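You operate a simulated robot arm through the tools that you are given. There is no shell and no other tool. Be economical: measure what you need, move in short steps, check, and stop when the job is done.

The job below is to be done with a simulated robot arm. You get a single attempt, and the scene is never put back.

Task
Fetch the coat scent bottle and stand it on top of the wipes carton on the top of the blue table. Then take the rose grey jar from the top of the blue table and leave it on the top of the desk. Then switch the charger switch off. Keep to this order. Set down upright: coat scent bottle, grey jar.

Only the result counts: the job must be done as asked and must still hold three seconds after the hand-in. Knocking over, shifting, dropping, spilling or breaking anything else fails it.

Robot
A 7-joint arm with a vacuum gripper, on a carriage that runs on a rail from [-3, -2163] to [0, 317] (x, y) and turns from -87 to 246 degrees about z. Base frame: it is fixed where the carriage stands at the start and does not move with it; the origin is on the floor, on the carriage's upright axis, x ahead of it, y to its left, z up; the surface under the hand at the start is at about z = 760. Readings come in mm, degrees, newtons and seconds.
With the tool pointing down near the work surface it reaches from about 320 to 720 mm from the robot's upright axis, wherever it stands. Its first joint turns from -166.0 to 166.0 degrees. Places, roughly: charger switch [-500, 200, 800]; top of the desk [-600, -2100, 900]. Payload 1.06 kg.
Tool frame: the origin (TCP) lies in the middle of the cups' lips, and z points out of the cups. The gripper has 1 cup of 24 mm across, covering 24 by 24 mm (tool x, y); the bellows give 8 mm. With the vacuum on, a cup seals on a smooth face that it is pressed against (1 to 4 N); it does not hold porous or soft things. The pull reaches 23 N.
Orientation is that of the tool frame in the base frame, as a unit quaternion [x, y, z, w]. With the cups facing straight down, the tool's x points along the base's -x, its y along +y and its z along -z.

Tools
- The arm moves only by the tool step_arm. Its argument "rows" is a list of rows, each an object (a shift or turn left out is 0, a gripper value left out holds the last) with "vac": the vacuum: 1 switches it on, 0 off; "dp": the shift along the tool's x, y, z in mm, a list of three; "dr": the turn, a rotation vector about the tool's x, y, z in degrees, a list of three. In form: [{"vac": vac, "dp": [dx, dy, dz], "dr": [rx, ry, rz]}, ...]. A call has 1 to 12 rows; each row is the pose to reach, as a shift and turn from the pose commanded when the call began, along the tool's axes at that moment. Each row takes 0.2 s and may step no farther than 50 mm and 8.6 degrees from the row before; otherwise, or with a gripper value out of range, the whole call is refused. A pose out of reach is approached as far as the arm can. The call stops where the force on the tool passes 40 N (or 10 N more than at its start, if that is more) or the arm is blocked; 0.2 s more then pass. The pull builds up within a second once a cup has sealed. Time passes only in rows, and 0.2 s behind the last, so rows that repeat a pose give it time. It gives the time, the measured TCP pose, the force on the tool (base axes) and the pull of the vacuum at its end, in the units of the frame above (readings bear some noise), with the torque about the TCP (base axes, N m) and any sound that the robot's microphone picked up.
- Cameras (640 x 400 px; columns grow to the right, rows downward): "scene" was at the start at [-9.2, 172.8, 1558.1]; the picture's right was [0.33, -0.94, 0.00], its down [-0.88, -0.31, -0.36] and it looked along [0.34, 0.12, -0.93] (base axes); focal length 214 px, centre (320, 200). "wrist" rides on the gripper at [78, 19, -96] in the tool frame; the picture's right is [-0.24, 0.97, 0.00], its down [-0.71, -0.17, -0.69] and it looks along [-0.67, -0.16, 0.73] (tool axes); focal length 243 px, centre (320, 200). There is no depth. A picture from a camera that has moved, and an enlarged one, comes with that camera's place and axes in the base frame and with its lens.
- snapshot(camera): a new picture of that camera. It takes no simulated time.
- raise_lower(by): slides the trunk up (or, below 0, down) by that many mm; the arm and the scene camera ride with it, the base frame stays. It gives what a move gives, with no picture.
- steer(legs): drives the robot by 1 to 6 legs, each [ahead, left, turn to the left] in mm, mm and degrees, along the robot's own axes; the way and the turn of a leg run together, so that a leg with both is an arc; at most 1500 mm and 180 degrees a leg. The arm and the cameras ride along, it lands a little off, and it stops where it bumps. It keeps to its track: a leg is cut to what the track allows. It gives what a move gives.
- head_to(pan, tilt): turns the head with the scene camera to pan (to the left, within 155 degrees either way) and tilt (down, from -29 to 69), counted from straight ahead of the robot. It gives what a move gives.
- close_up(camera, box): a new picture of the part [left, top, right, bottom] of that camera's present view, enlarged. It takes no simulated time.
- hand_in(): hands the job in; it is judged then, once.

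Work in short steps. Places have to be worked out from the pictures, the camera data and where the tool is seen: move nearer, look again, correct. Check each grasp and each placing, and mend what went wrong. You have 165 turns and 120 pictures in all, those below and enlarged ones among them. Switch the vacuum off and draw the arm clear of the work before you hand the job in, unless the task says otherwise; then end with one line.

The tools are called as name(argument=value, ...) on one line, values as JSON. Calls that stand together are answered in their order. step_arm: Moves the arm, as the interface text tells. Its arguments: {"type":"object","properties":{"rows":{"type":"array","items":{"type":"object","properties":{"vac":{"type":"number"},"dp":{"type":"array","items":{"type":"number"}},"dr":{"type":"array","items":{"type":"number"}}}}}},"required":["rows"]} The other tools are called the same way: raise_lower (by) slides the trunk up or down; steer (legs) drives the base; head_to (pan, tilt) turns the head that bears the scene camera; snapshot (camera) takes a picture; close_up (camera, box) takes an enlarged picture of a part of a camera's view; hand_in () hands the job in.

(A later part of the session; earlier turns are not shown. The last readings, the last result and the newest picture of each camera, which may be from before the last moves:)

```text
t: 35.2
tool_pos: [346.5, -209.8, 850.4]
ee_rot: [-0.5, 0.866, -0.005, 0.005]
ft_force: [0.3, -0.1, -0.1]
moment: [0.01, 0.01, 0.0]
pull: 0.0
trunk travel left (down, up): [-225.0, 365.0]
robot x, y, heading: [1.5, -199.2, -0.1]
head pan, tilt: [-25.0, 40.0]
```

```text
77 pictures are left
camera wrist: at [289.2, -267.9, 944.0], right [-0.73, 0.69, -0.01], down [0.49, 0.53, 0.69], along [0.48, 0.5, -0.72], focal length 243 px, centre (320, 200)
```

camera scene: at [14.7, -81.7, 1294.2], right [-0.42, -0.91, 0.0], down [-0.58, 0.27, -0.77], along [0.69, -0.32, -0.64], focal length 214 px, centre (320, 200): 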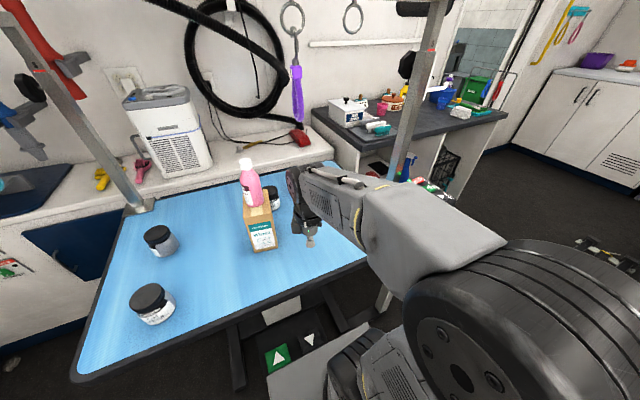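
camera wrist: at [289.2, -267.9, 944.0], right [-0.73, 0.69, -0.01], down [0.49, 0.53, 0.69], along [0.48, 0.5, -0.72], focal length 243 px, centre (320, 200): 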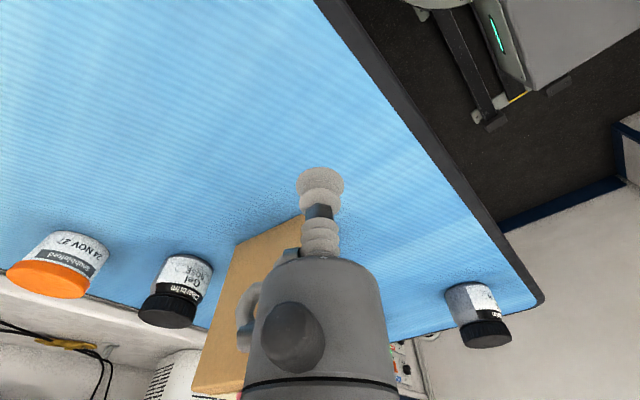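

Yaw done. I slide the tool along y≈−228 past the carton to x≈560, below the loop.

step_arm(rows=[{"dp": [-18, -39, 0]}, {"dp": [-37, -78, 0]}, {"dp": [-55, -117, 0]}, {"dp": [-73, -156, 0]}, {"dp": [-92, -195, 0]}, {"dp": [-92, -195, 0]}])

snapshot(camera="scene")

snapshot(camera="wrist")

```text
t: 36.6
tool_pos: [561.8, -226.7, 852.0]
ee_rot: [-0.5, 0.866, -0.005, 0.006]
ft_force: [-0.8, 0.4, 0.4]
moment: [0.0, -0.01, 0.02]
pull: 0.1
trunk travel left (down, up): [-225.0, 365.0]
robot x, y, heading: [0.0, -201.1, -0.2]
head pan, tilt: [-25.0, 40.0]
```

```text
76 pictures are left
camera scene: at [14.9, -81.7, 1294.2], right [-0.42, -0.91, 0.0], down [-0.58, 0.27, -0.77], along [0.69, -0.32, -0.64], focal length 214 px, centre (320, 200)
```

scene: 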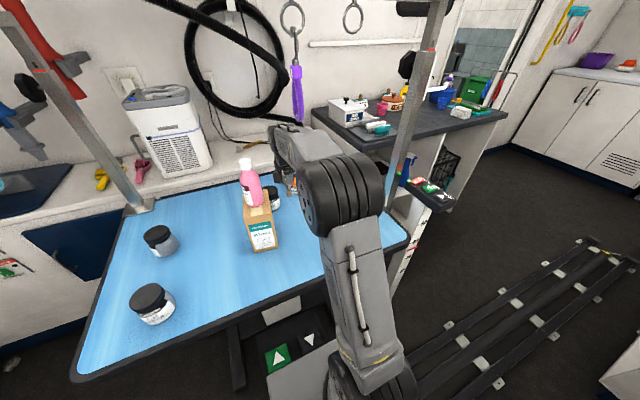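

```text
75 pictures are left
camera wrist: at [504.8, -284.8, 946.5], right [-0.72, 0.69, -0.01], down [0.49, 0.53, 0.69], along [0.48, 0.49, -0.72], focal length 243 px, centre (320, 200)
```

wrist: 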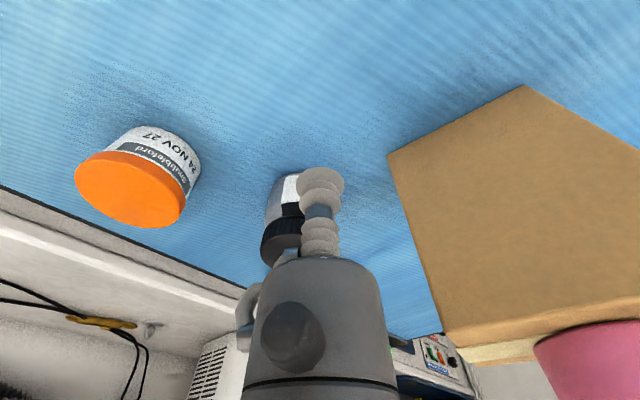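

The jar is ahead-left of the cup. The forearm top is only ~20 mm below the loop, so I lower the trunk 60 mm and bring the cup back up with the arm.

raise_lower(by=-60)

step_arm(rows=[{"dp": [0, 0, -20]}, {"dp": [0, 0, -40]}, {"dp": [0, 0, -60]}, {"dp": [0, 0, -60]}])

snapshot(camera="scene")

```text
t: 37.6
tool_pos: [561.2, -226.7, 793.6]
ee_rot: [-0.5, 0.866, -0.004, 0.005]
ft_force: [0.1, 0.7, -0.4]
moment: [-0.02, 0.01, 0.0]
pull: 0.0
trunk travel left (down, up): [-165.0, 425.0]
robot x, y, heading: [0.2, -201.6, 0.1]
head pan, tilt: [-25.0, 40.0]
```

```text
t: 38.6
tool_pos: [560.7, -226.8, 853.8]
ee_rot: [-0.5, 0.866, -0.005, 0.005]
ft_force: [0.1, 0.7, -0.1]
moment: [0.0, 0.01, -0.02]
pull: 0.0
trunk travel left (down, up): [-165.0, 425.0]
robot x, y, heading: [1.4, -203.8, 0.4]
head pan, tilt: [-25.0, 40.0]
```

```text
74 pictures are left
camera scene: at [14.7, -81.7, 1234.2], right [-0.42, -0.91, 0.0], down [-0.58, 0.27, -0.77], along [0.69, -0.32, -0.64], focal length 214 px, centre (320, 200)
```

scene: 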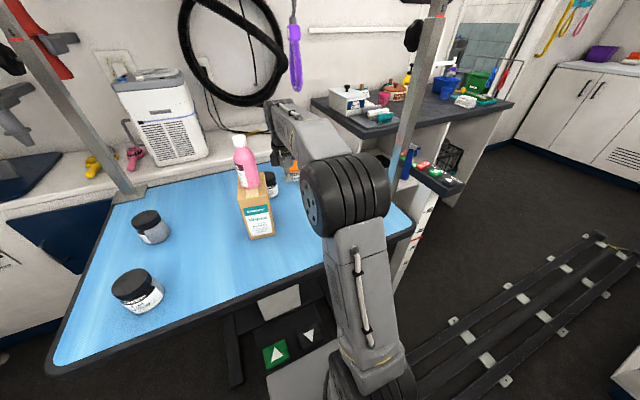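

Clearance to the loop is better (~37 mm). I zoom both cameras on the jar to refine its place.

close_up(camera="scene", box=[220, 130, 320, 210])

close_up(camera="wrist", box=[220, 140, 380, 290])

```text
5.00 times, centred on (270, 170) of scene
camera zoom: at [14.7, -81.7, 1234.2], right [-0.42, -0.91, 0.0], down [-0.58, 0.27, -0.77], along [0.69, -0.32, -0.64], focal length 1072 px, centre (570, 350)
```

zoom: 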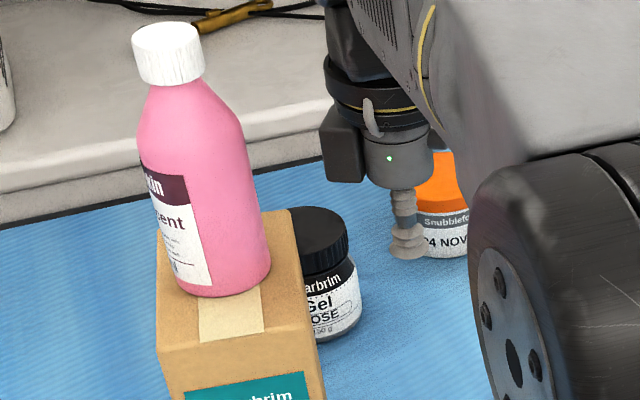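

```text
2.67 times, centred on (300, 215) of wrist
camera zoom: at [503.6, -284.5, 947.7], right [-0.72, 0.69, -0.01], down [0.49, 0.53, 0.69], along [0.48, 0.49, -0.72], focal length 647 px, centre (373, 160)
```

zoom: 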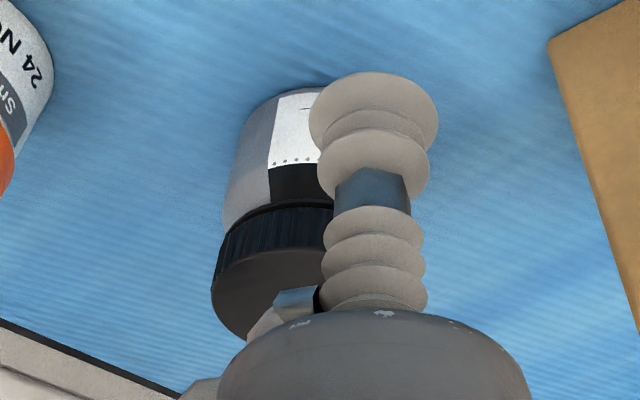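

"Gel ROSE" confirmed; both views agree on the lid at (640, −175, ~827). I move over it.

step_arm(rows=[{"dp": [-28, -14, 0]}, {"dp": [-56, -28, 0]}, {"dp": [-84.5, -42.8, 0]}, {"dp": [-84.5, -42.8, 0]}, {"dp": [-84.5, -42.8, 10]}, {"dp": [-84.5, -42.8, 10]}])

close_up(camera="wrist", box=[220, 120, 420, 290])

snapshot(camera="scene")

```text
t: 40.0
tool_pos: [640.7, -174.6, 843.7]
ee_rot: [-0.501, 0.865, -0.004, 0.005]
ft_force: [0.1, 0.5, -0.6]
moment: [-0.01, -0.02, 0.02]
pull: 0.1
trunk travel left (down, up): [-165.0, 425.0]
robot x, y, heading: [-1.0, -203.7, 0.3]
head pan, tilt: [-25.0, 40.0]
```

```text
2.35 times, centred on (320, 205) of wrist
camera zoom: at [582.8, -232.3, 937.1], right [-0.72, 0.69, -0.01], down [0.49, 0.53, 0.69], along [0.48, 0.49, -0.72], focal length 571 px, centre (320, 188)
```

zoom: 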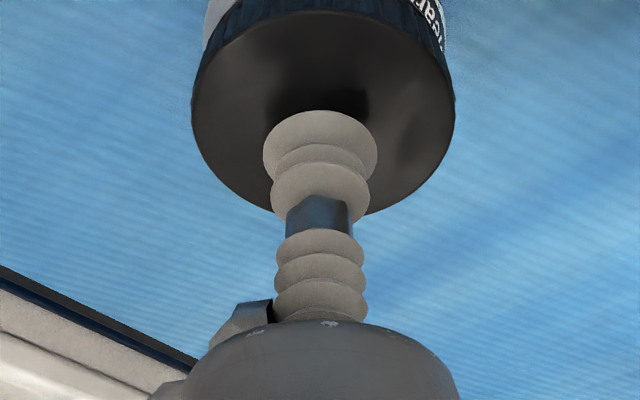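

```text
70 pictures are left
camera scene: at [14.7, -81.7, 1234.2], right [-0.42, -0.91, 0.0], down [-0.58, 0.27, -0.77], along [0.69, -0.32, -0.64], focal length 214 px, centre (320, 200)
```

scene: 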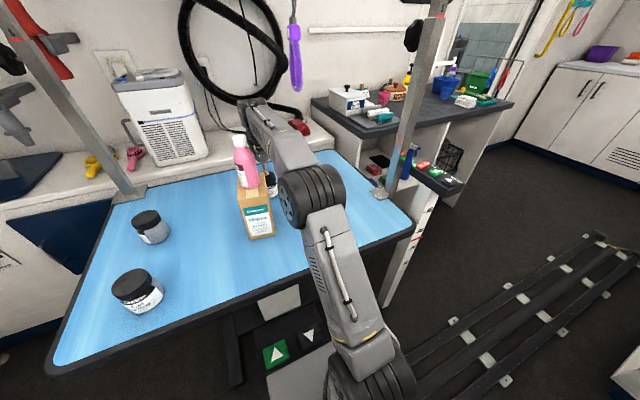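

The cup is centred over the lid. Vacuum on and descend slowly.

step_arm(rows=[{"dp": [0, 0, 6], "vac": 1}, {"dp": [0, 0, 10]}, {"dp": [0, 0, 12]}, {"dp": [0, 0, 14]}, {"dp": [0, 0, 16]}, {"dp": [0, 0, 16]}])

```text
t: 41.4
tool_pos: [639.6, -174.1, 828.3]
ee_rot: [-0.5, 0.866, -0.005, 0.006]
ft_force: [7.5, -0.1, 20.6]
moment: [0.06, 0.08, -0.03]
pull: 22.9
trunk travel left (down, up): [-165.0, 425.0]
robot x, y, heading: [2.9, -199.9, 0.1]
head pan, tilt: [-25.0, 40.0]
```

Sealed at 23 N. I lift only ~25 mm (staying under the loop) and check.

step_arm(rows=[{"dp": [0, 0, -5]}, {"dp": [0, 0, -15]}, {"dp": [0, 0, -25]}, {"dp": [0, 0, -25]}])

snapshot(camera="wrist")

snapshot(camera="scene")

```text
t: 42.4
tool_pos: [641.3, -174.4, 851.5]
ee_rot: [-0.5, 0.866, -0.004, 0.004]
ft_force: [-0.6, -1.0, -2.0]
moment: [0.01, -0.02, 0.04]
pull: 23.2
trunk travel left (down, up): [-165.0, 425.0]
robot x, y, heading: [-2.5, -197.3, 0.1]
head pan, tilt: [-25.0, 40.0]
```

```text
69 pictures are left
camera wrist: at [582.7, -232.9, 946.1], right [-0.72, 0.69, -0.01], down [0.49, 0.53, 0.69], along [0.48, 0.49, -0.72], focal length 243 px, centre (320, 200)
```

wrist: 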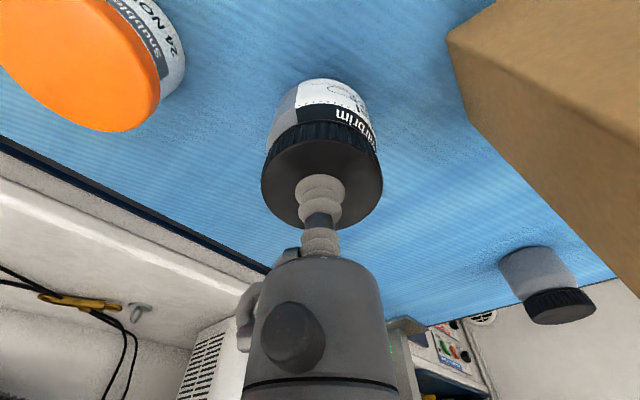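

```text
68 pictures are left
camera scene: at [14.9, -81.7, 1234.2], right [-0.42, -0.91, 0.0], down [-0.58, 0.27, -0.77], along [0.69, -0.32, -0.64], focal length 214 px, centre (320, 200)
```

scene: 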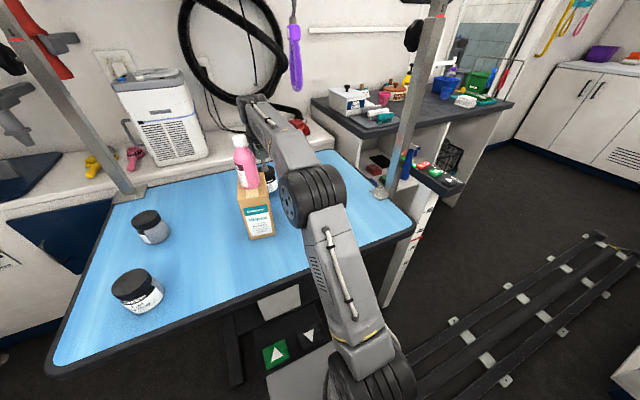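

Jar held level. I retreat along the same path to about (345, −218).

step_arm(rows=[{"dp": [28, 14, 0]}, {"dp": [57, 28, 0]}, {"dp": [86, 43, 0]}, {"dp": [106, 81, 0]}, {"dp": [126, 119, 0]}, {"dp": [146, 157, 0]}, {"dp": [166, 195, 0]}, {"dp": [186, 234, 0]}, {"dp": [186, 234, 0]}])

snapshot(camera="scene")

snapshot(camera="wrist")

```text
t: 44.4
tool_pos: [342.1, -218.0, 848.7]
ee_rot: [-0.499, 0.866, -0.005, 0.004]
ft_force: [0.7, -0.2, -2.4]
moment: [-0.02, 0.0, 0.02]
pull: 22.6
trunk travel left (down, up): [-165.0, 425.0]
robot x, y, heading: [-0.5, -197.7, 0.4]
head pan, tilt: [-25.0, 40.0]
```

```text
67 pictures are left
camera scene: at [14.8, -81.7, 1234.2], right [-0.42, -0.91, 0.0], down [-0.58, 0.27, -0.77], along [0.69, -0.32, -0.64], focal length 214 px, centre (320, 200)
```

scene: 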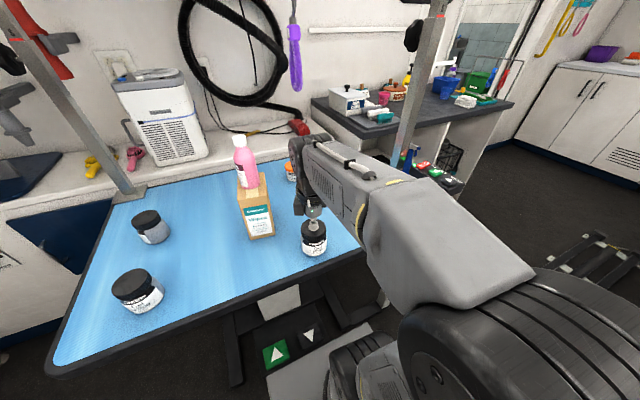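

```text
66 pictures are left
camera wrist: at [286.5, -277.1, 943.1], right [-0.72, 0.69, -0.01], down [0.49, 0.53, 0.69], along [0.48, 0.49, -0.72], focal length 243 px, centre (320, 200)
```

wrist: 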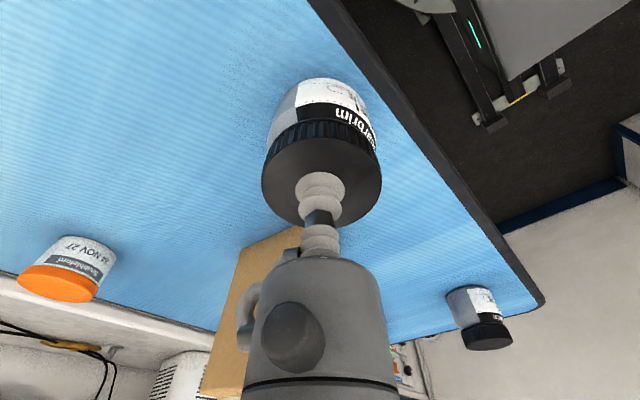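

The way out is clear of the loop, but a control box stands at about (341, −585, 908). I'll turn the carriage 90° left so the arm trails toward +y, then drive −y.

steer(legs=[[0, 0, 45], [0, 0, 45]])

head_to(pan=155, tilt=30)

snapshot(camera="scene")

head_to(pan=-155, tilt=30)

snapshot(camera="scene")

snapshot(camera="wrist")

```text
t: 48.9
tool_pos: [18.1, 144.3, 850.1]
ee_rot: [0.966, -0.258, 0.0, -0.007]
ft_force: [-0.2, 0.3, -1.0]
moment: [0.01, 0.01, 0.02]
pull: 22.8
trunk travel left (down, up): [-165.0, 425.0]
robot x, y, heading: [-0.5, -202.6, 90.1]
head pan, tilt: [-25.0, 40.0]
```

```text
t: 51.6
tool_pos: [17.5, 144.3, 849.8]
ee_rot: [0.966, -0.258, 0.0, -0.006]
ft_force: [-0.7, 0.1, -2.2]
moment: [-0.01, 0.02, 0.01]
pull: 23.2
trunk travel left (down, up): [-165.0, 425.0]
robot x, y, heading: [-0.7, -201.1, 90.0]
head pan, tilt: [154.7, 30.0]
```

```text
65 pictures are left
camera scene: at [-192.3, -339.7, 1249.5], right [-0.91, 0.43, 0.0], down [0.21, 0.45, -0.87], along [-0.37, -0.78, -0.5], focal length 214 px, centre (320, 200)
```

scene: 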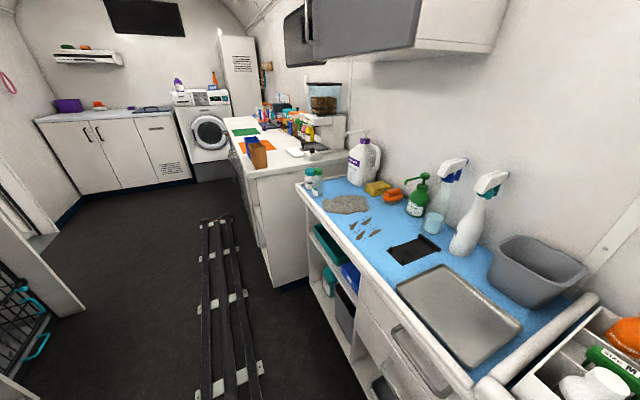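

```text
t: 55.8
tool_pos: [19.0, 143.8, 849.4]
ee_rot: [0.966, -0.259, 0.0, -0.005]
ft_force: [-0.2, -0.2, -1.8]
moment: [-0.01, 0.0, 0.02]
pull: 23.1
trunk travel left (down, up): [-165.0, 425.0]
robot x, y, heading: [-2.5, -198.2, 90.0]
head pan, tilt: [-154.7, 30.0]
```

```text
64 pictures are left
camera scene: at [-115.0, -339.6, 1249.5], right [-0.9, -0.43, 0.0], down [-0.21, 0.45, -0.87], along [0.37, -0.78, -0.5], focal length 214 px, centre (320, 200)
```

scene: 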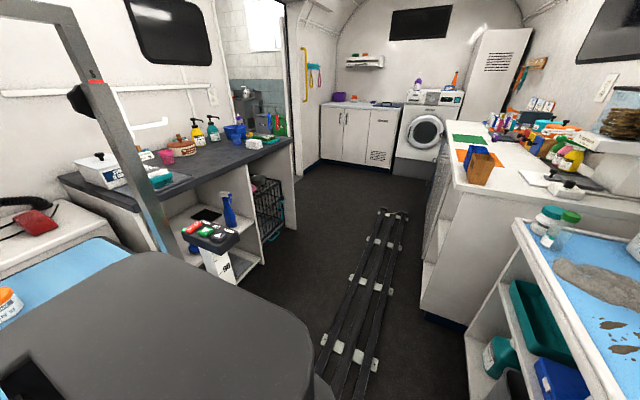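

```text
63 pictures are left
camera wrist: at [75.8, 88.1, 943.3], right [-0.69, -0.73, -0.01], down [-0.53, 0.49, 0.69], along [-0.5, 0.48, -0.72], focal length 243 px, centre (320, 200)
```

wrist: 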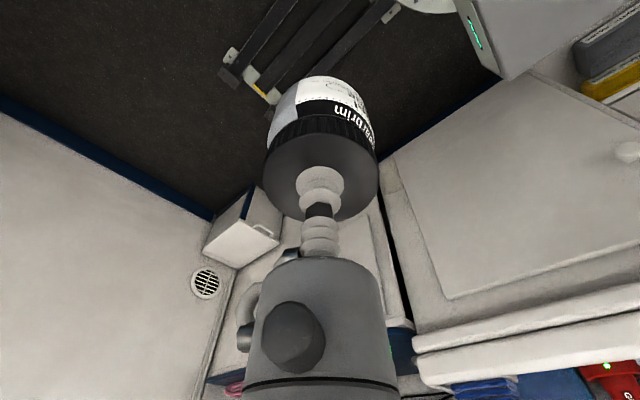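

The passage is clear. I raise the trunk 250 mm (desk top ≈900) and drive 1000 mm toward −y.

raise_lower(by=250)

steer(legs=[[-1000, 0, 0]])

head_to(pan=140, tilt=40)

snapshot(camera="scene")

```text
t: 58.4
tool_pos: [19.3, 145.6, 1099.7]
ee_rot: [0.966, -0.258, 0.001, -0.006]
ft_force: [-0.3, 0.9, -2.1]
moment: [0.02, -0.04, 0.0]
pull: 23.1
trunk travel left (down, up): [-415.0, 175.0]
robot x, y, heading: [-1.3, -201.7, 90.0]
head pan, tilt: [-154.7, 30.0]
```

```text
t: 63.6
tool_pos: [14.2, -851.3, 1099.8]
ee_rot: [0.967, -0.255, -0.001, -0.006]
ft_force: [0.3, 0.3, -1.8]
moment: [-0.01, -0.01, 0.02]
pull: 23.5
trunk travel left (down, up): [-415.0, 175.0]
robot x, y, heading: [-3.4, -1197.6, 90.3]
head pan, tilt: [-154.7, 30.0]
```

```text
t: 67.6
tool_pos: [14.5, -852.3, 1098.1]
ee_rot: [0.967, -0.255, 0.001, -0.006]
ft_force: [0.6, -0.1, -1.3]
moment: [0.01, -0.03, 0.01]
pull: 22.5
trunk travel left (down, up): [-415.0, 175.0]
robot x, y, heading: [-2.5, -1192.2, 90.5]
head pan, tilt: [140.0, 40.0]
```

```text
62 pictures are left
camera scene: at [-209.0, -1320.4, 1484.2], right [-0.77, 0.64, 0.0], down [0.41, 0.5, -0.77], along [-0.49, -0.59, -0.64], focal length 214 px, centre (320, 200)
```

scene: 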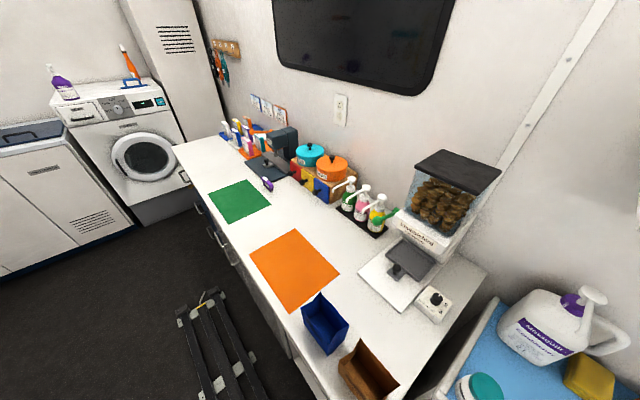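

The desk has a free bare spot around (−520, −1875) between the mats and the back items. I drive on to y≈−1870.

steer(legs=[[-675, 0, 0]])

steer(legs=[[0, 0, 45], [0, 0, 45]])

head_to(pan=20, tilt=60)

snapshot(camera="scene")

snapshot(camera="wrist")

```text
t: 71.3
tool_pos: [17.5, -1525.7, 1100.8]
ee_rot: [0.966, -0.259, 0.0, -0.006]
ft_force: [-0.3, 0.5, -1.1]
moment: [-0.02, 0.0, -0.01]
pull: 22.8
trunk travel left (down, up): [-415.0, 175.0]
robot x, y, heading: [-2.7, -1873.5, 90.0]
head pan, tilt: [140.0, 40.0]
```

```text
t: 75.8
tool_pos: [-346.2, -1843.0, 1099.5]
ee_rot: [0.871, 0.491, -0.004, -0.004]
ft_force: [0.3, -1.3, -1.8]
moment: [0.02, -0.02, -0.01]
pull: 22.2
trunk travel left (down, up): [-415.0, 175.0]
robot x, y, heading: [-3.4, -1866.4, 178.9]
head pan, tilt: [140.0, 40.0]
```

```text
t: 77.8
tool_pos: [-346.9, -1842.7, 1100.6]
ee_rot: [0.871, 0.491, -0.004, -0.005]
ft_force: [-0.2, -0.3, -2.0]
moment: [-0.02, -0.01, 0.02]
pull: 22.8
trunk travel left (down, up): [-415.0, 175.0]
robot x, y, heading: [-1.9, -1869.6, 178.8]
head pan, tilt: [20.0, 60.0]
```

```text
61 pictures are left
camera scene: at [-10.7, -2041.8, 1457.5], right [-0.32, 0.95, 0.0], down [0.82, 0.28, -0.5], along [-0.47, -0.16, -0.87], focal length 214 px, centre (320, 200)
```

scene: 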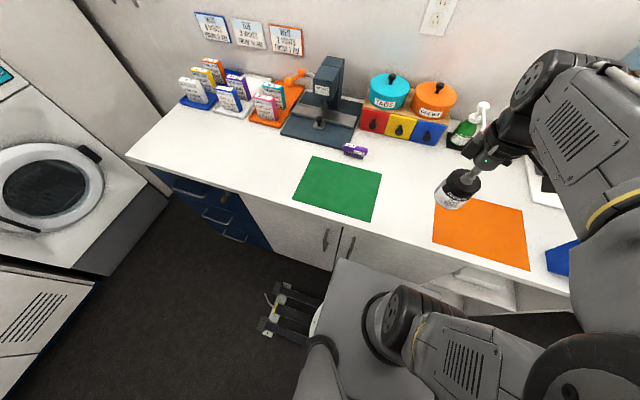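

```text
60 pictures are left
camera wrist: at [-289.6, -1786.3, 1193.2], right [0.71, -0.7, -0.01], down [-0.51, -0.52, 0.69], along [-0.49, -0.48, -0.72], focal length 243 px, centre (320, 200)
```

wrist: 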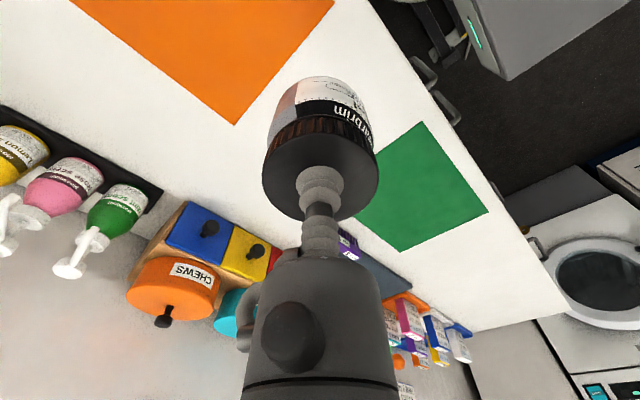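

The free spot is ~(−505, −1890). I move over it and lower to TCP ≈1010.

step_arm(rows=[{"dp": [-31, -28, 0]}, {"dp": [-61, -55, 0]}, {"dp": [-92, -83, 0]}, {"dp": [-122, -111, 0]}, {"dp": [-122, -111, 30]}, {"dp": [-122, -111, 60]}, {"dp": [-122, -111, 85]}, {"dp": [-122, -111, 85]}])

snapshot(camera="scene")

snapshot(camera="wrist")

```text
t: 79.6
tool_pos: [-505.5, -1889.7, 1016.4]
ee_rot: [0.871, 0.491, -0.004, -0.004]
ft_force: [0.0, -0.5, -2.3]
moment: [0.01, -0.02, 0.01]
pull: 23.0
trunk travel left (down, up): [-415.0, 175.0]
robot x, y, heading: [-0.8, -1866.4, 179.0]
head pan, tilt: [20.0, 60.0]
```

```text
59 pictures are left
camera scene: at [-11.0, -2041.8, 1457.4], right [-0.32, 0.95, 0.0], down [0.82, 0.28, -0.5], along [-0.47, -0.16, -0.87], focal length 214 px, centre (320, 200)
```

scene: 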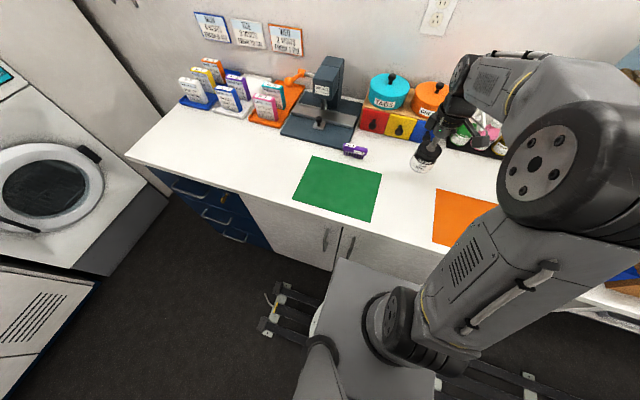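

```text
58 pictures are left
camera wrist: at [-449.2, -1832.8, 1110.1], right [0.71, -0.7, -0.01], down [-0.51, -0.52, 0.69], along [-0.49, -0.48, -0.72], focal length 243 px, centre (320, 200)
```

wrist: 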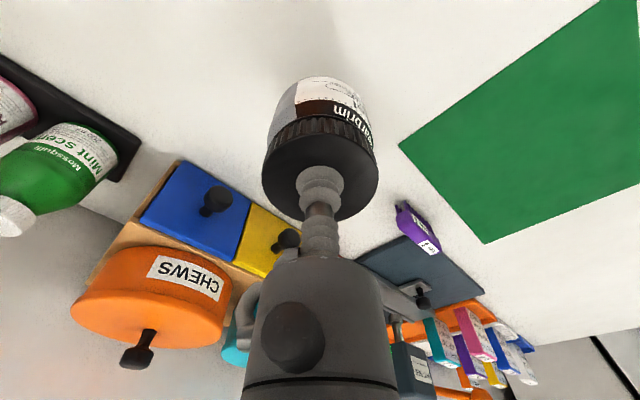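

Clear around. I lower toward contact, slowing near the expected TCP ≈968.

step_arm(rows=[{"dp": [0, 0, 12]}, {"dp": [0, 0, 22]}, {"dp": [0, 0, 28]}, {"dp": [0, 0, 32]}, {"dp": [0, 0, 35]}, {"dp": [0, 0, 38]}, {"dp": [0, 0, 40]}, {"dp": [0, 0, 40]}])

close_up(camera="scene", box=[380, 120, 460, 190])

```text
t: 81.4
tool_pos: [-507.1, -1889.6, 976.0]
ee_rot: [0.871, 0.491, -0.004, -0.004]
ft_force: [0.3, -0.2, -2.0]
moment: [0.02, -0.02, 0.04]
pull: 22.9
trunk travel left (down, up): [-415.0, 175.0]
robot x, y, heading: [-2.5, -1867.7, 178.9]
head pan, tilt: [20.0, 60.0]
```

```text
5.71 times, centred on (420, 155) of scene
camera zoom: at [-10.8, -2041.8, 1457.4], right [-0.32, 0.95, 0.0], down [0.82, 0.28, -0.5], along [-0.47, -0.16, -0.87], focal length 1226 px, centre (-251, 457)
```

zoom: 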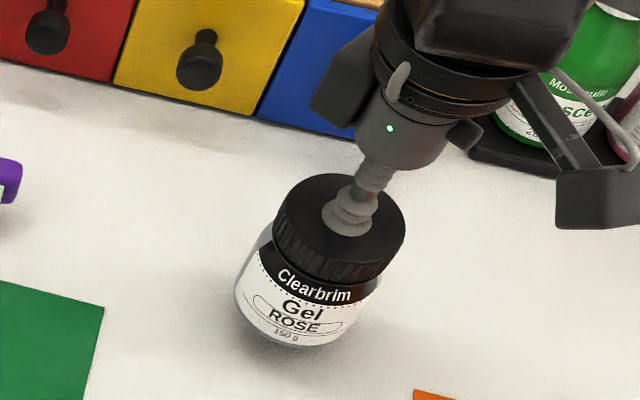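

Close to the surface; I go on in 1–1.5 mm steps.

step_arm(rows=[{"dp": [0, 0, 1.5]}, {"dp": [0, 0, 3]}, {"dp": [0, 0, 4.5]}, {"dp": [0, 0, 6]}, {"dp": [0, 0, 7]}, {"dp": [0, 0, 7]}])

```text
t: 82.8
tool_pos: [-505.5, -1890.6, 969.0]
ee_rot: [0.871, 0.491, -0.004, -0.004]
ft_force: [0.3, 0.8, -1.9]
moment: [0.01, -0.01, 0.02]
pull: 22.8
trunk travel left (down, up): [-415.0, 175.0]
robot x, y, heading: [-1.7, -1865.3, 178.7]
head pan, tilt: [20.0, 60.0]
```

Still no contact at 969; continue.

step_arm(rows=[{"dp": [0, 0, 1.2]}, {"dp": [0, 0, 2.4]}, {"dp": [0, 0, 3.6]}, {"dp": [0, 0, 4.8]}, {"dp": [0, 0, 4.8]}])

```text
t: 84.0
tool_pos: [-507.3, -1889.7, 964.2]
ee_rot: [0.871, 0.491, -0.004, -0.004]
ft_force: [-0.4, -0.8, -1.6]
moment: [0.01, -0.02, 0.03]
pull: 22.7
trunk travel left (down, up): [-415.0, 175.0]
robot x, y, heading: [-4.3, -1866.6, 178.8]
head pan, tilt: [20.0, 60.0]
```

step_arm(rows=[{"dp": [0, 0, 1.2]}, {"dp": [0, 0, 2.4]}, {"dp": [0, 0, 3.6]}, {"dp": [0, 0, 4.8]}, {"dp": [0, 0, 4.8]}])

close_up(camera="scene", box=[380, 120, 460, 190])

```text
t: 85.2
tool_pos: [-505.7, -1889.8, 961.1]
ee_rot: [0.871, 0.491, -0.004, -0.003]
ft_force: [0.0, 0.3, -2.3]
moment: [-0.02, -0.02, -0.03]
pull: 23.2
trunk travel left (down, up): [-415.0, 175.0]
robot x, y, heading: [-2.8, -1866.1, 178.9]
head pan, tilt: [20.0, 60.0]
```

```text
5.71 times, centred on (420, 155) of scene
camera zoom: at [-10.8, -2041.8, 1457.4], right [-0.32, 0.95, 0.0], down [0.82, 0.28, -0.5], along [-0.47, -0.16, -0.87], focal length 1226 px, centre (-251, 457)
```

zoom: 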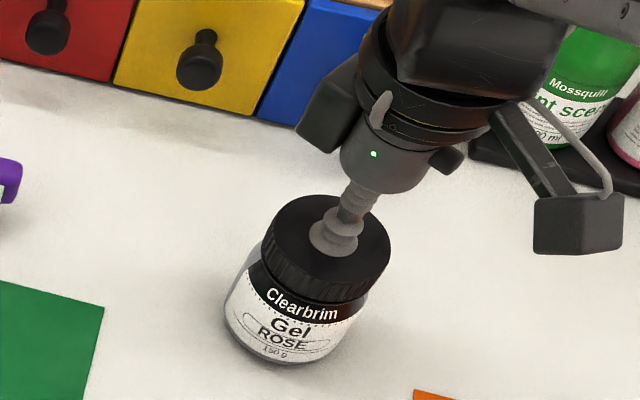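

Still light; continue in small steps.

step_arm(rows=[{"dp": [0, 0, 1.2]}, {"dp": [0, 0, 2.4]}, {"dp": [0, 0, 3.6]}, {"dp": [0, 0, 4.8]}, {"dp": [0, 0, 6]}, {"dp": [0, 0, 6]}])

```text
t: 86.6
tool_pos: [-506.5, -1889.1, 955.1]
ee_rot: [0.871, 0.491, -0.005, -0.005]
ft_force: [-5.4, 0.9, 14.4]
moment: [-0.05, -0.08, -0.01]
pull: 23.4
trunk travel left (down, up): [-415.0, 175.0]
robot x, y, heading: [-1.1, -1867.0, 178.8]
head pan, tilt: [20.0, 60.0]
```

Contact at 14 N. I ease off 1.5 mm, release, wait, then lift.

step_arm(rows=[{"dp": [0, 0, -1.5]}, {"dp": [0, 0, -1.5], "vac": 0}, {"dp": [0, 0, -1.5]}, {"dp": [0, 0, -1.5]}, {"dp": [0, 0, -1.5]}, {"dp": [0, 0, -1.5]}])

step_arm(rows=[{"dp": [0, 0, -3]}, {"dp": [0, 0, -8]}, {"dp": [0, 0, -25]}, {"dp": [0, 0, -60]}, {"dp": [0, 0, -100]}, {"dp": [0, 0, -140]}, {"dp": [0, 0, -140]}])

snapshot(camera="scene")

snapshot(camera="wrist")

```text
t: 88.0
tool_pos: [-504.9, -1889.3, 955.6]
ee_rot: [0.871, 0.491, -0.005, -0.005]
ft_force: [-0.4, -0.3, -0.2]
moment: [-0.01, -0.01, -0.01]
pull: 0.0
trunk travel left (down, up): [-415.0, 175.0]
robot x, y, heading: [-4.3, -1869.6, 178.8]
head pan, tilt: [20.0, 60.0]
```

```text
t: 89.6
tool_pos: [-503.4, -1889.2, 1095.1]
ee_rot: [0.871, 0.491, -0.004, -0.004]
ft_force: [-0.2, -0.2, 0.5]
moment: [-0.02, 0.0, -0.02]
pull: 0.0
trunk travel left (down, up): [-415.0, 175.0]
robot x, y, heading: [-0.9, -1867.6, 179.0]
head pan, tilt: [20.0, 60.0]
```

```text
55 pictures are left
camera scene: at [-10.5, -2041.8, 1457.4], right [-0.32, 0.95, 0.0], down [0.82, 0.28, -0.5], along [-0.47, -0.16, -0.87], focal length 214 px, centre (320, 200)
```

scene: 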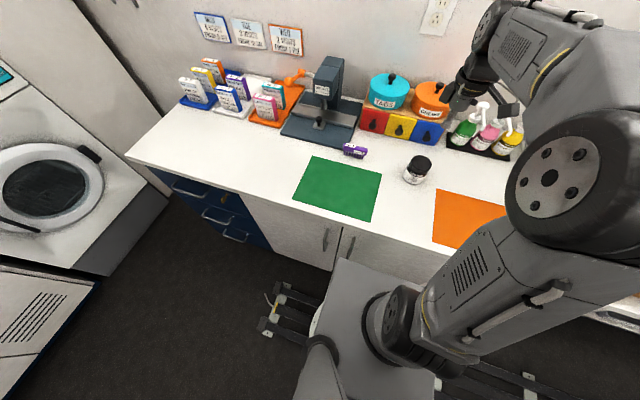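

```text
54 pictures are left
camera wrist: at [-447.0, -1833.0, 1188.9], right [0.71, -0.7, -0.01], down [-0.5, -0.52, 0.69], along [-0.49, -0.48, -0.72], focal length 243 px, centre (320, 200)
```

wrist: 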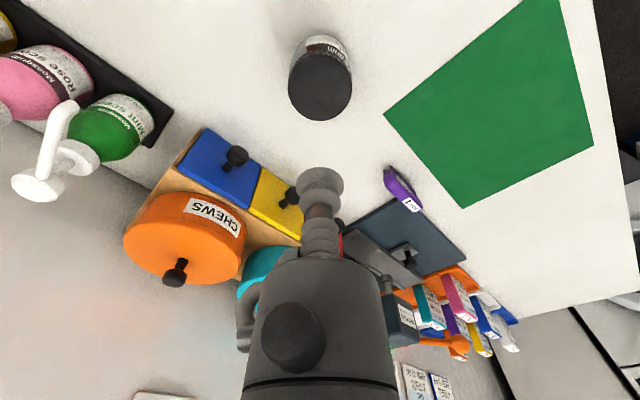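

The jar stands upright on the desk. I retract, turn back to heading 90 and drive to y≈150 for the charger switch.

step_arm(rows=[{"dp": [31, 28, 0]}, {"dp": [61, 55, 0]}, {"dp": [92, 83, 0]}, {"dp": [122, 111, 0]}, {"dp": [122, 111, 0]}])

steer(legs=[[0, 0, -45], [0, 0, -44]])

steer(legs=[[1000, 0, 0], [970, 0, 0]])

head_to(pan=70, tilt=55)

snapshot(camera="scene")

```text
t: 90.8
tool_pos: [-346.0, -1842.8, 1092.3]
ee_rot: [0.871, 0.491, -0.005, -0.004]
ft_force: [0.5, 0.8, -0.2]
moment: [-0.02, -0.03, -0.01]
pull: 0.1
trunk travel left (down, up): [-415.0, 175.0]
robot x, y, heading: [-2.0, -1874.4, 178.9]
head pan, tilt: [20.0, 60.0]
```

```text
t: 95.3
tool_pos: [22.5, -1526.0, 1093.8]
ee_rot: [0.964, -0.266, 0.0, -0.006]
ft_force: [-0.1, -0.6, -0.3]
moment: [0.02, -0.01, 0.02]
pull: 0.1
trunk travel left (down, up): [-415.0, 175.0]
robot x, y, heading: [-3.4, -1868.7, 89.2]
head pan, tilt: [20.0, 60.0]
```

```text
t: 105.2
tool_pos: [26.0, 447.6, 1092.4]
ee_rot: [0.964, -0.267, 0.0, -0.006]
ft_force: [0.2, -1.3, 0.0]
moment: [0.01, 0.03, 0.0]
pull: 0.0
trunk travel left (down, up): [-415.0, 175.0]
robot x, y, heading: [0.9, 104.1, 89.3]
head pan, tilt: [20.0, 60.0]
```

```text
t: 106.4
tool_pos: [25.1, 449.5, 1093.6]
ee_rot: [0.964, -0.266, 0.0, -0.007]
ft_force: [0.8, 0.1, 0.2]
moment: [0.02, 0.0, -0.02]
pull: 0.0
trunk travel left (down, up): [-415.0, 175.0]
robot x, y, heading: [0.0, 103.1, 89.3]
head pan, tilt: [70.0, 55.0]
```

```text
53 pictures are left
camera scene: at [-221.8, 75.5, 1463.5], right [0.36, 0.93, 0.0], down [0.76, -0.29, -0.57], along [-0.54, 0.21, -0.82], focal length 214 px, centre (320, 200)
```

scene: 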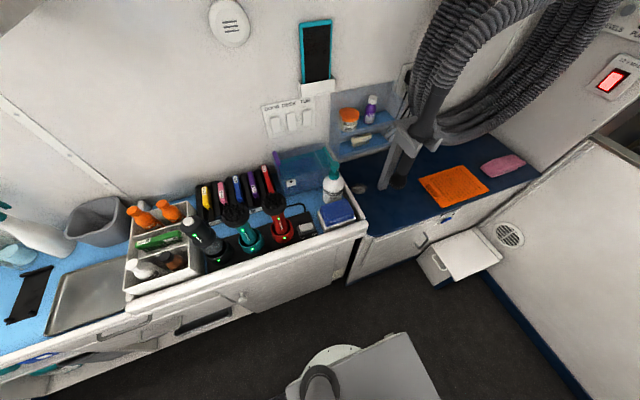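

close_up(camera="scene", box=[260, 190, 370, 260])

```text
5.71 times, centred on (315, 225) of scene
camera zoom: at [-221.8, 75.5, 1463.5], right [0.36, 0.93, 0.0], down [0.76, -0.29, -0.57], along [-0.54, 0.21, -0.82], focal length 1226 px, centre (349, 57)
```

zoom: 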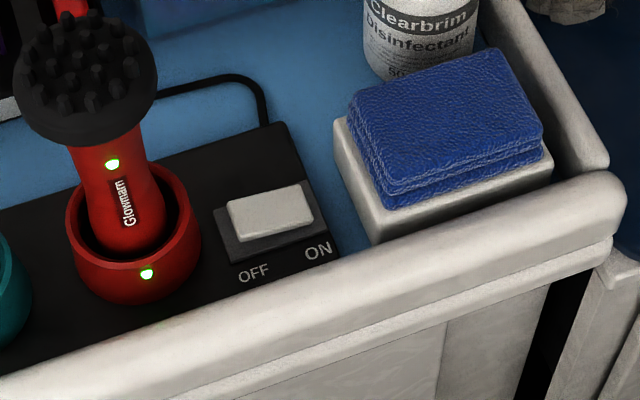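

The OFF end is the −y end of the rocker, roughly (−537, 140, 860). I turn to face the bench.

steer(legs=[[0, 0, 45], [0, 0, 45]])

snapshot(camera="wrist")

head_to(pan=0, tilt=60)

snapshot(camera="scene")

```text
t: 110.9
tool_pos: [-344.1, 128.3, 1093.5]
ee_rot: [0.868, 0.496, -0.005, -0.004]
ft_force: [-0.8, 0.0, 0.3]
moment: [-0.02, 0.01, -0.02]
pull: 0.0
trunk travel left (down, up): [-415.0, 175.0]
robot x, y, heading: [2.4, 107.2, 179.4]
head pan, tilt: [70.0, 55.0]
```

```text
51 pictures are left
camera wrist: at [-287.0, 185.6, 1186.6], right [0.72, -0.7, -0.01], down [-0.5, -0.52, 0.69], along [-0.49, -0.49, -0.72], focal length 243 px, centre (320, 200)
```

wrist: 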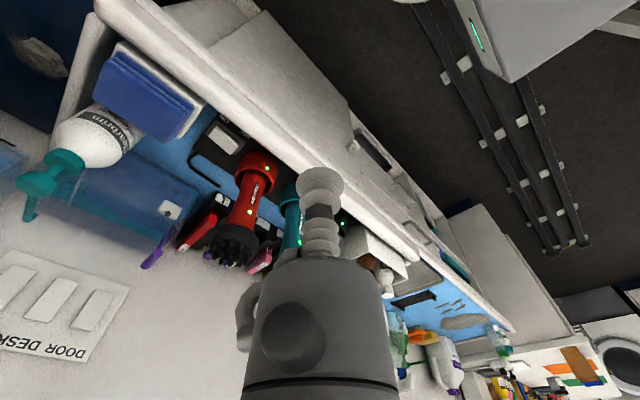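

```text
t: 112.3
tool_pos: [-343.2, 127.9, 1093.9]
ee_rot: [0.868, 0.496, -0.006, -0.005]
ft_force: [0.4, 1.0, -0.6]
moment: [0.01, 0.04, -0.02]
pull: 0.1
trunk travel left (down, up): [-415.0, 175.0]
robot x, y, heading: [-3.1, 107.5, 179.2]
head pan, tilt: [0.0, 60.0]
```

```text
50 pictures are left
camera scene: at [-9.8, -44.6, 1457.5], right [0.01, 1.0, 0.0], down [0.87, -0.01, -0.5], along [-0.5, 0.0, -0.87], focal length 214 px, centre (320, 200)
```

scene: 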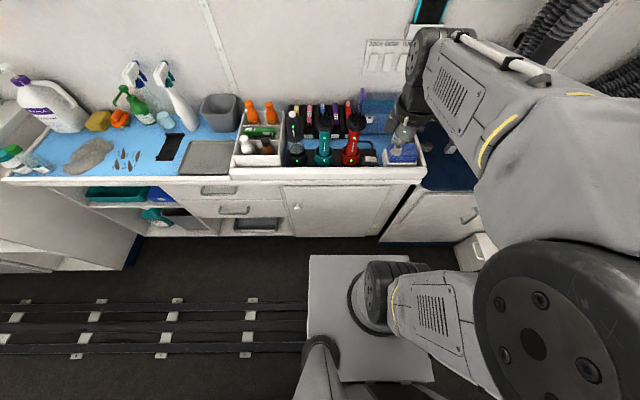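

The rocker triangulates to ≈(−534, 153, 856); the red brush head (≈(−553, 78, 1001)) is close on the OFF side, so I'll lean the tool's top toward +y. First I shift the carriage to y≈150 and yaw the tool so its camera points back at the robot.

steer(legs=[[0, -45, 0]])

step_arm(rows=[{"dr": [0, 0, 8.5]}, {"dr": [0, 0, 17]}, {"dr": [0, 0, 25.5]}, {"dr": [0, 0, 34]}, {"dr": [0, 0, 42.5]}, {"dr": [0, 0, 51]}, {"dr": [0, 0, 59]}, {"dr": [0, 0, 59]}])

snapshot(camera="wrist")

close_up(camera="scene", box=[280, 90, 440, 190])

```text
t: 113.2
tool_pos: [-342.9, 172.9, 1093.6]
ee_rot: [0.868, 0.497, -0.005, -0.004]
ft_force: [-0.7, 0.8, -0.5]
moment: [-0.01, 0.0, -0.01]
pull: 0.1
trunk travel left (down, up): [-415.0, 175.0]
robot x, y, heading: [0.2, 151.8, 179.3]
head pan, tilt: [0.0, 60.0]
```

```text
t: 115.0
tool_pos: [-343.8, 172.5, 1092.2]
ee_rot: [1.0, 0.003, -0.006, -0.001]
ft_force: [-0.1, -0.7, -0.4]
moment: [0.03, 0.01, 0.02]
pull: 0.0
trunk travel left (down, up): [-415.0, 175.0]
robot x, y, heading: [-1.3, 150.4, 179.6]
head pan, tilt: [0.0, 60.0]
```

```text
49 pictures are left
camera wrist: at [-264.5, 154.2, 1186.0], right [-0.23, -0.97, 0.0], down [-0.7, 0.17, 0.69], along [-0.68, 0.16, -0.72], focal length 243 px, centre (320, 200)
```

wrist: 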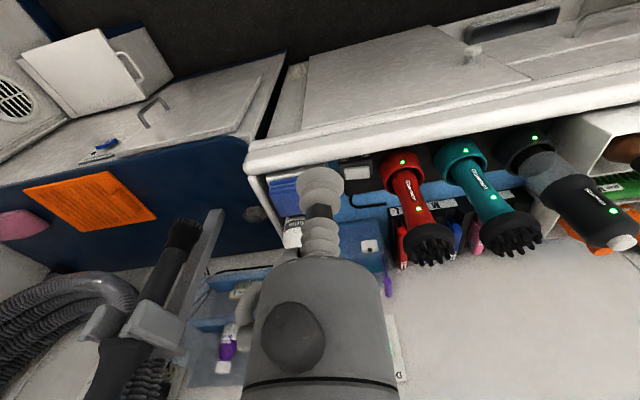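

```text
4.00 times, centred on (360, 140) of scene
camera zoom: at [-9.8, 0.2, 1457.4], right [0.01, 1.0, 0.0], down [0.87, -0.01, -0.5], along [-0.5, 0.0, -0.87], focal length 858 px, centre (160, 440)
```

zoom: 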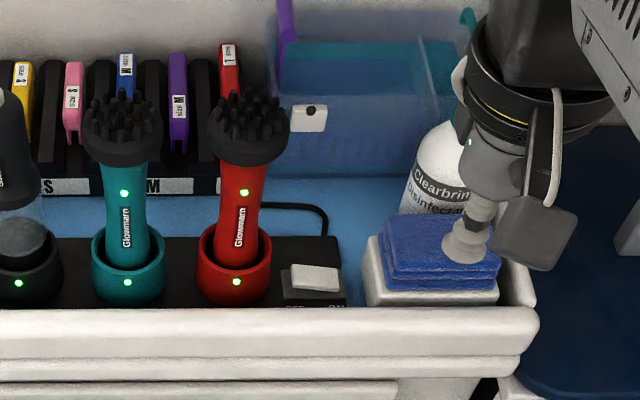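

Now I lean the tool 20° (top toward +y) and recheck the picture.

step_arm(rows=[{"dr": [-7, 0, 0]}, {"dr": [-14, 0, 0]}, {"dr": [-20, 0, 0]}, {"dr": [-20, 0, 0]}])

```text
t: 116.0
tool_pos: [-343.7, 172.9, 1093.2]
ee_rot: [0.985, 0.006, -0.005, 0.173]
ft_force: [0.9, 0.2, -0.3]
moment: [-0.04, 0.0, 0.01]
pull: 0.2
trunk travel left (down, up): [-415.0, 175.0]
robot x, y, heading: [2.1, 149.9, 179.1]
head pan, tilt: [0.0, 60.0]
```

Lean is right. I approach to about (−530, 150, 950), above the rocker.

step_arm(rows=[{"dp": [-31, -4.5, 24]}, {"dp": [-62, -9, 48]}, {"dp": [-93, -13.5, 71]}, {"dp": [-124, -18, 95]}, {"dp": [-155, -22.5, 119]}, {"dp": [-186, -27, 142]}, {"dp": [-186, -27, 142]}])

snapshot(camera="wrist")

close_up(camera="scene", box=[300, 90, 440, 190])

```text
t: 117.6
tool_pos: [-531.6, 148.0, 951.9]
ee_rot: [0.985, 0.004, -0.004, 0.172]
ft_force: [0.1, -0.9, -0.4]
moment: [0.0, -0.01, -0.01]
pull: 0.0
trunk travel left (down, up): [-415.0, 175.0]
robot x, y, heading: [1.8, 155.2, 179.5]
head pan, tilt: [0.0, 60.0]
```

```text
47 pictures are left
camera wrist: at [-453.2, 163.3, 1045.3], right [-0.22, -0.92, 0.33], down [-0.7, 0.39, 0.59], along [-0.67, -0.1, -0.73], focal length 243 px, centre (320, 200)
```

wrist: 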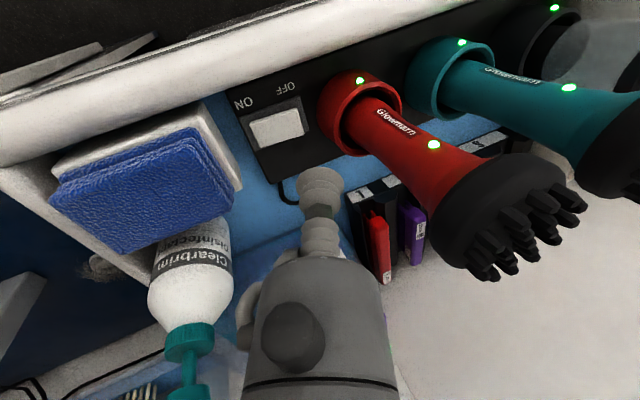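

```text
4.00 times, centred on (370, 140) of scene
camera zoom: at [-10.3, 0.2, 1457.4], right [0.01, 1.0, 0.0], down [0.87, -0.01, -0.5], along [-0.5, 0.0, -0.87], focal length 858 px, centre (120, 440)
```

zoom: 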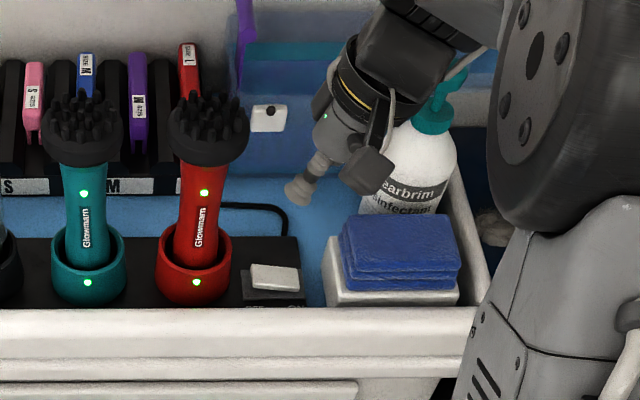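

Rocker centre ≈(−537, 151), OFF end ≈(−538, 137), z≈845–855. I descend to about 880 above the OFF end.

step_arm(rows=[{"dp": [-3, -9, 35]}, {"dp": [-6.4, -17, 70]}, {"dp": [-6.4, -17, 70]}])

close_up(camera="wrist", box=[220, 70, 420, 250])

close_up(camera="scene", box=[320, 110, 400, 180])

```text
t: 118.4
tool_pos: [-537.4, 141.5, 879.7]
ee_rot: [0.985, 0.005, -0.006, 0.172]
ft_force: [1.2, 0.4, -0.8]
moment: [0.02, 0.02, 0.02]
pull: 0.1
trunk travel left (down, up): [-415.0, 175.0]
robot x, y, heading: [1.1, 146.2, 179.5]
head pan, tilt: [0.0, 60.0]
```

```text
2.22 times, centred on (320, 160) of wrist
camera zoom: at [-459.3, 156.3, 974.2], right [-0.22, -0.92, 0.33], down [-0.7, 0.39, 0.59], along [-0.67, -0.1, -0.73], focal length 539 px, centre (320, 289)
```

zoom: 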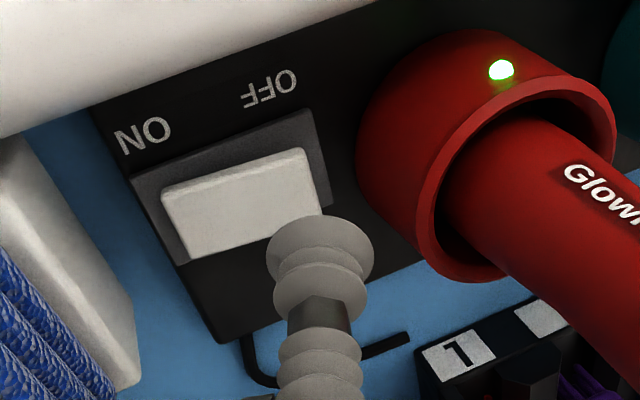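

```text
5.71 times, centred on (360, 145) of scene
camera zoom: at [-10.1, 0.2, 1457.5], right [0.01, 1.0, 0.0], down [0.87, -0.01, -0.5], along [-0.5, 0.0, -0.87], focal length 1226 px, centre (91, 514)
```

zoom: 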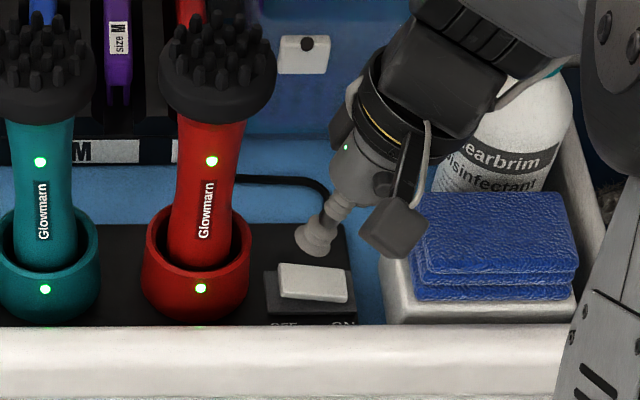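

The OFF half is at about (−533, 138, ~855). I go down in small vertical steps to feel for contact.

step_arm(rows=[{"dp": [4, -1.5, 10.1]}, {"dp": [4, -3.2, 14.8]}, {"dp": [4, -4.2, 17.6]}, {"dp": [4, -5.2, 20.4]}, {"dp": [4, -5.9, 22.3]}, {"dp": [4, -5.9, 22.3]}])

close_up(camera="wrist", box=[220, 70, 420, 250])

```text
t: 119.8
tool_pos: [-533.7, 139.0, 857.1]
ee_rot: [0.985, 0.005, -0.005, 0.172]
ft_force: [0.6, 0.3, -0.3]
moment: [0.0, -0.02, -0.05]
pull: 0.2
trunk travel left (down, up): [-415.0, 175.0]
robot x, y, heading: [-0.8, 151.2, 179.4]
head pan, tilt: [0.0, 60.0]
```

```text
2.22 times, centred on (320, 160) of wrist
camera zoom: at [-455.5, 154.0, 951.6], right [-0.22, -0.92, 0.33], down [-0.7, 0.39, 0.59], along [-0.67, -0.1, -0.73], focal length 539 px, centre (320, 289)
```

zoom: 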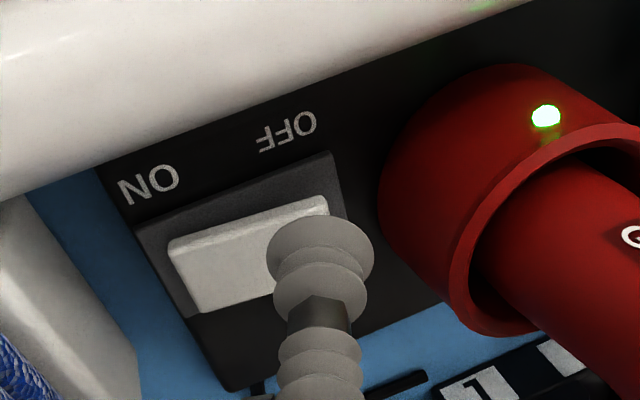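

The cup is just above the OFF half. I keep descending in small steps until the rocker yields.

step_arm(rows=[{"dp": [0, -0.7, 1.9]}, {"dp": [0, -1.4, 3.8]}, {"dp": [0, -2.0, 5.6]}, {"dp": [0, -2.7, 7.5]}, {"dp": [0, -3.4, 9.4]}, {"dp": [0, -3.4, 9.4]}])

close_up(camera="wrist", box=[220, 70, 420, 250])

```text
t: 121.2
tool_pos: [-534.3, 138.9, 848.1]
ee_rot: [0.985, 0.005, -0.006, 0.172]
ft_force: [-0.4, 0.0, 0.6]
moment: [0.0, 0.02, -0.03]
pull: 0.1
trunk travel left (down, up): [-415.0, 175.0]
robot x, y, heading: [1.5, 151.1, 179.6]
head pan, tilt: [0.0, 60.0]
```

```text
2.22 times, centred on (320, 160) of wrist
camera zoom: at [-455.7, 154.2, 941.9], right [-0.22, -0.92, 0.33], down [-0.7, 0.39, 0.59], along [-0.67, -0.1, -0.73], focal length 539 px, centre (320, 289)
```

zoom: 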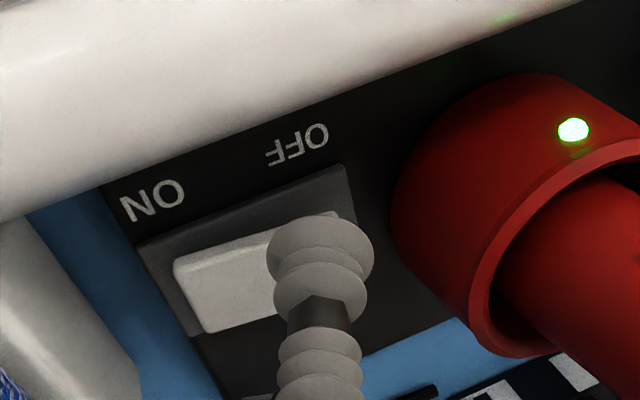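

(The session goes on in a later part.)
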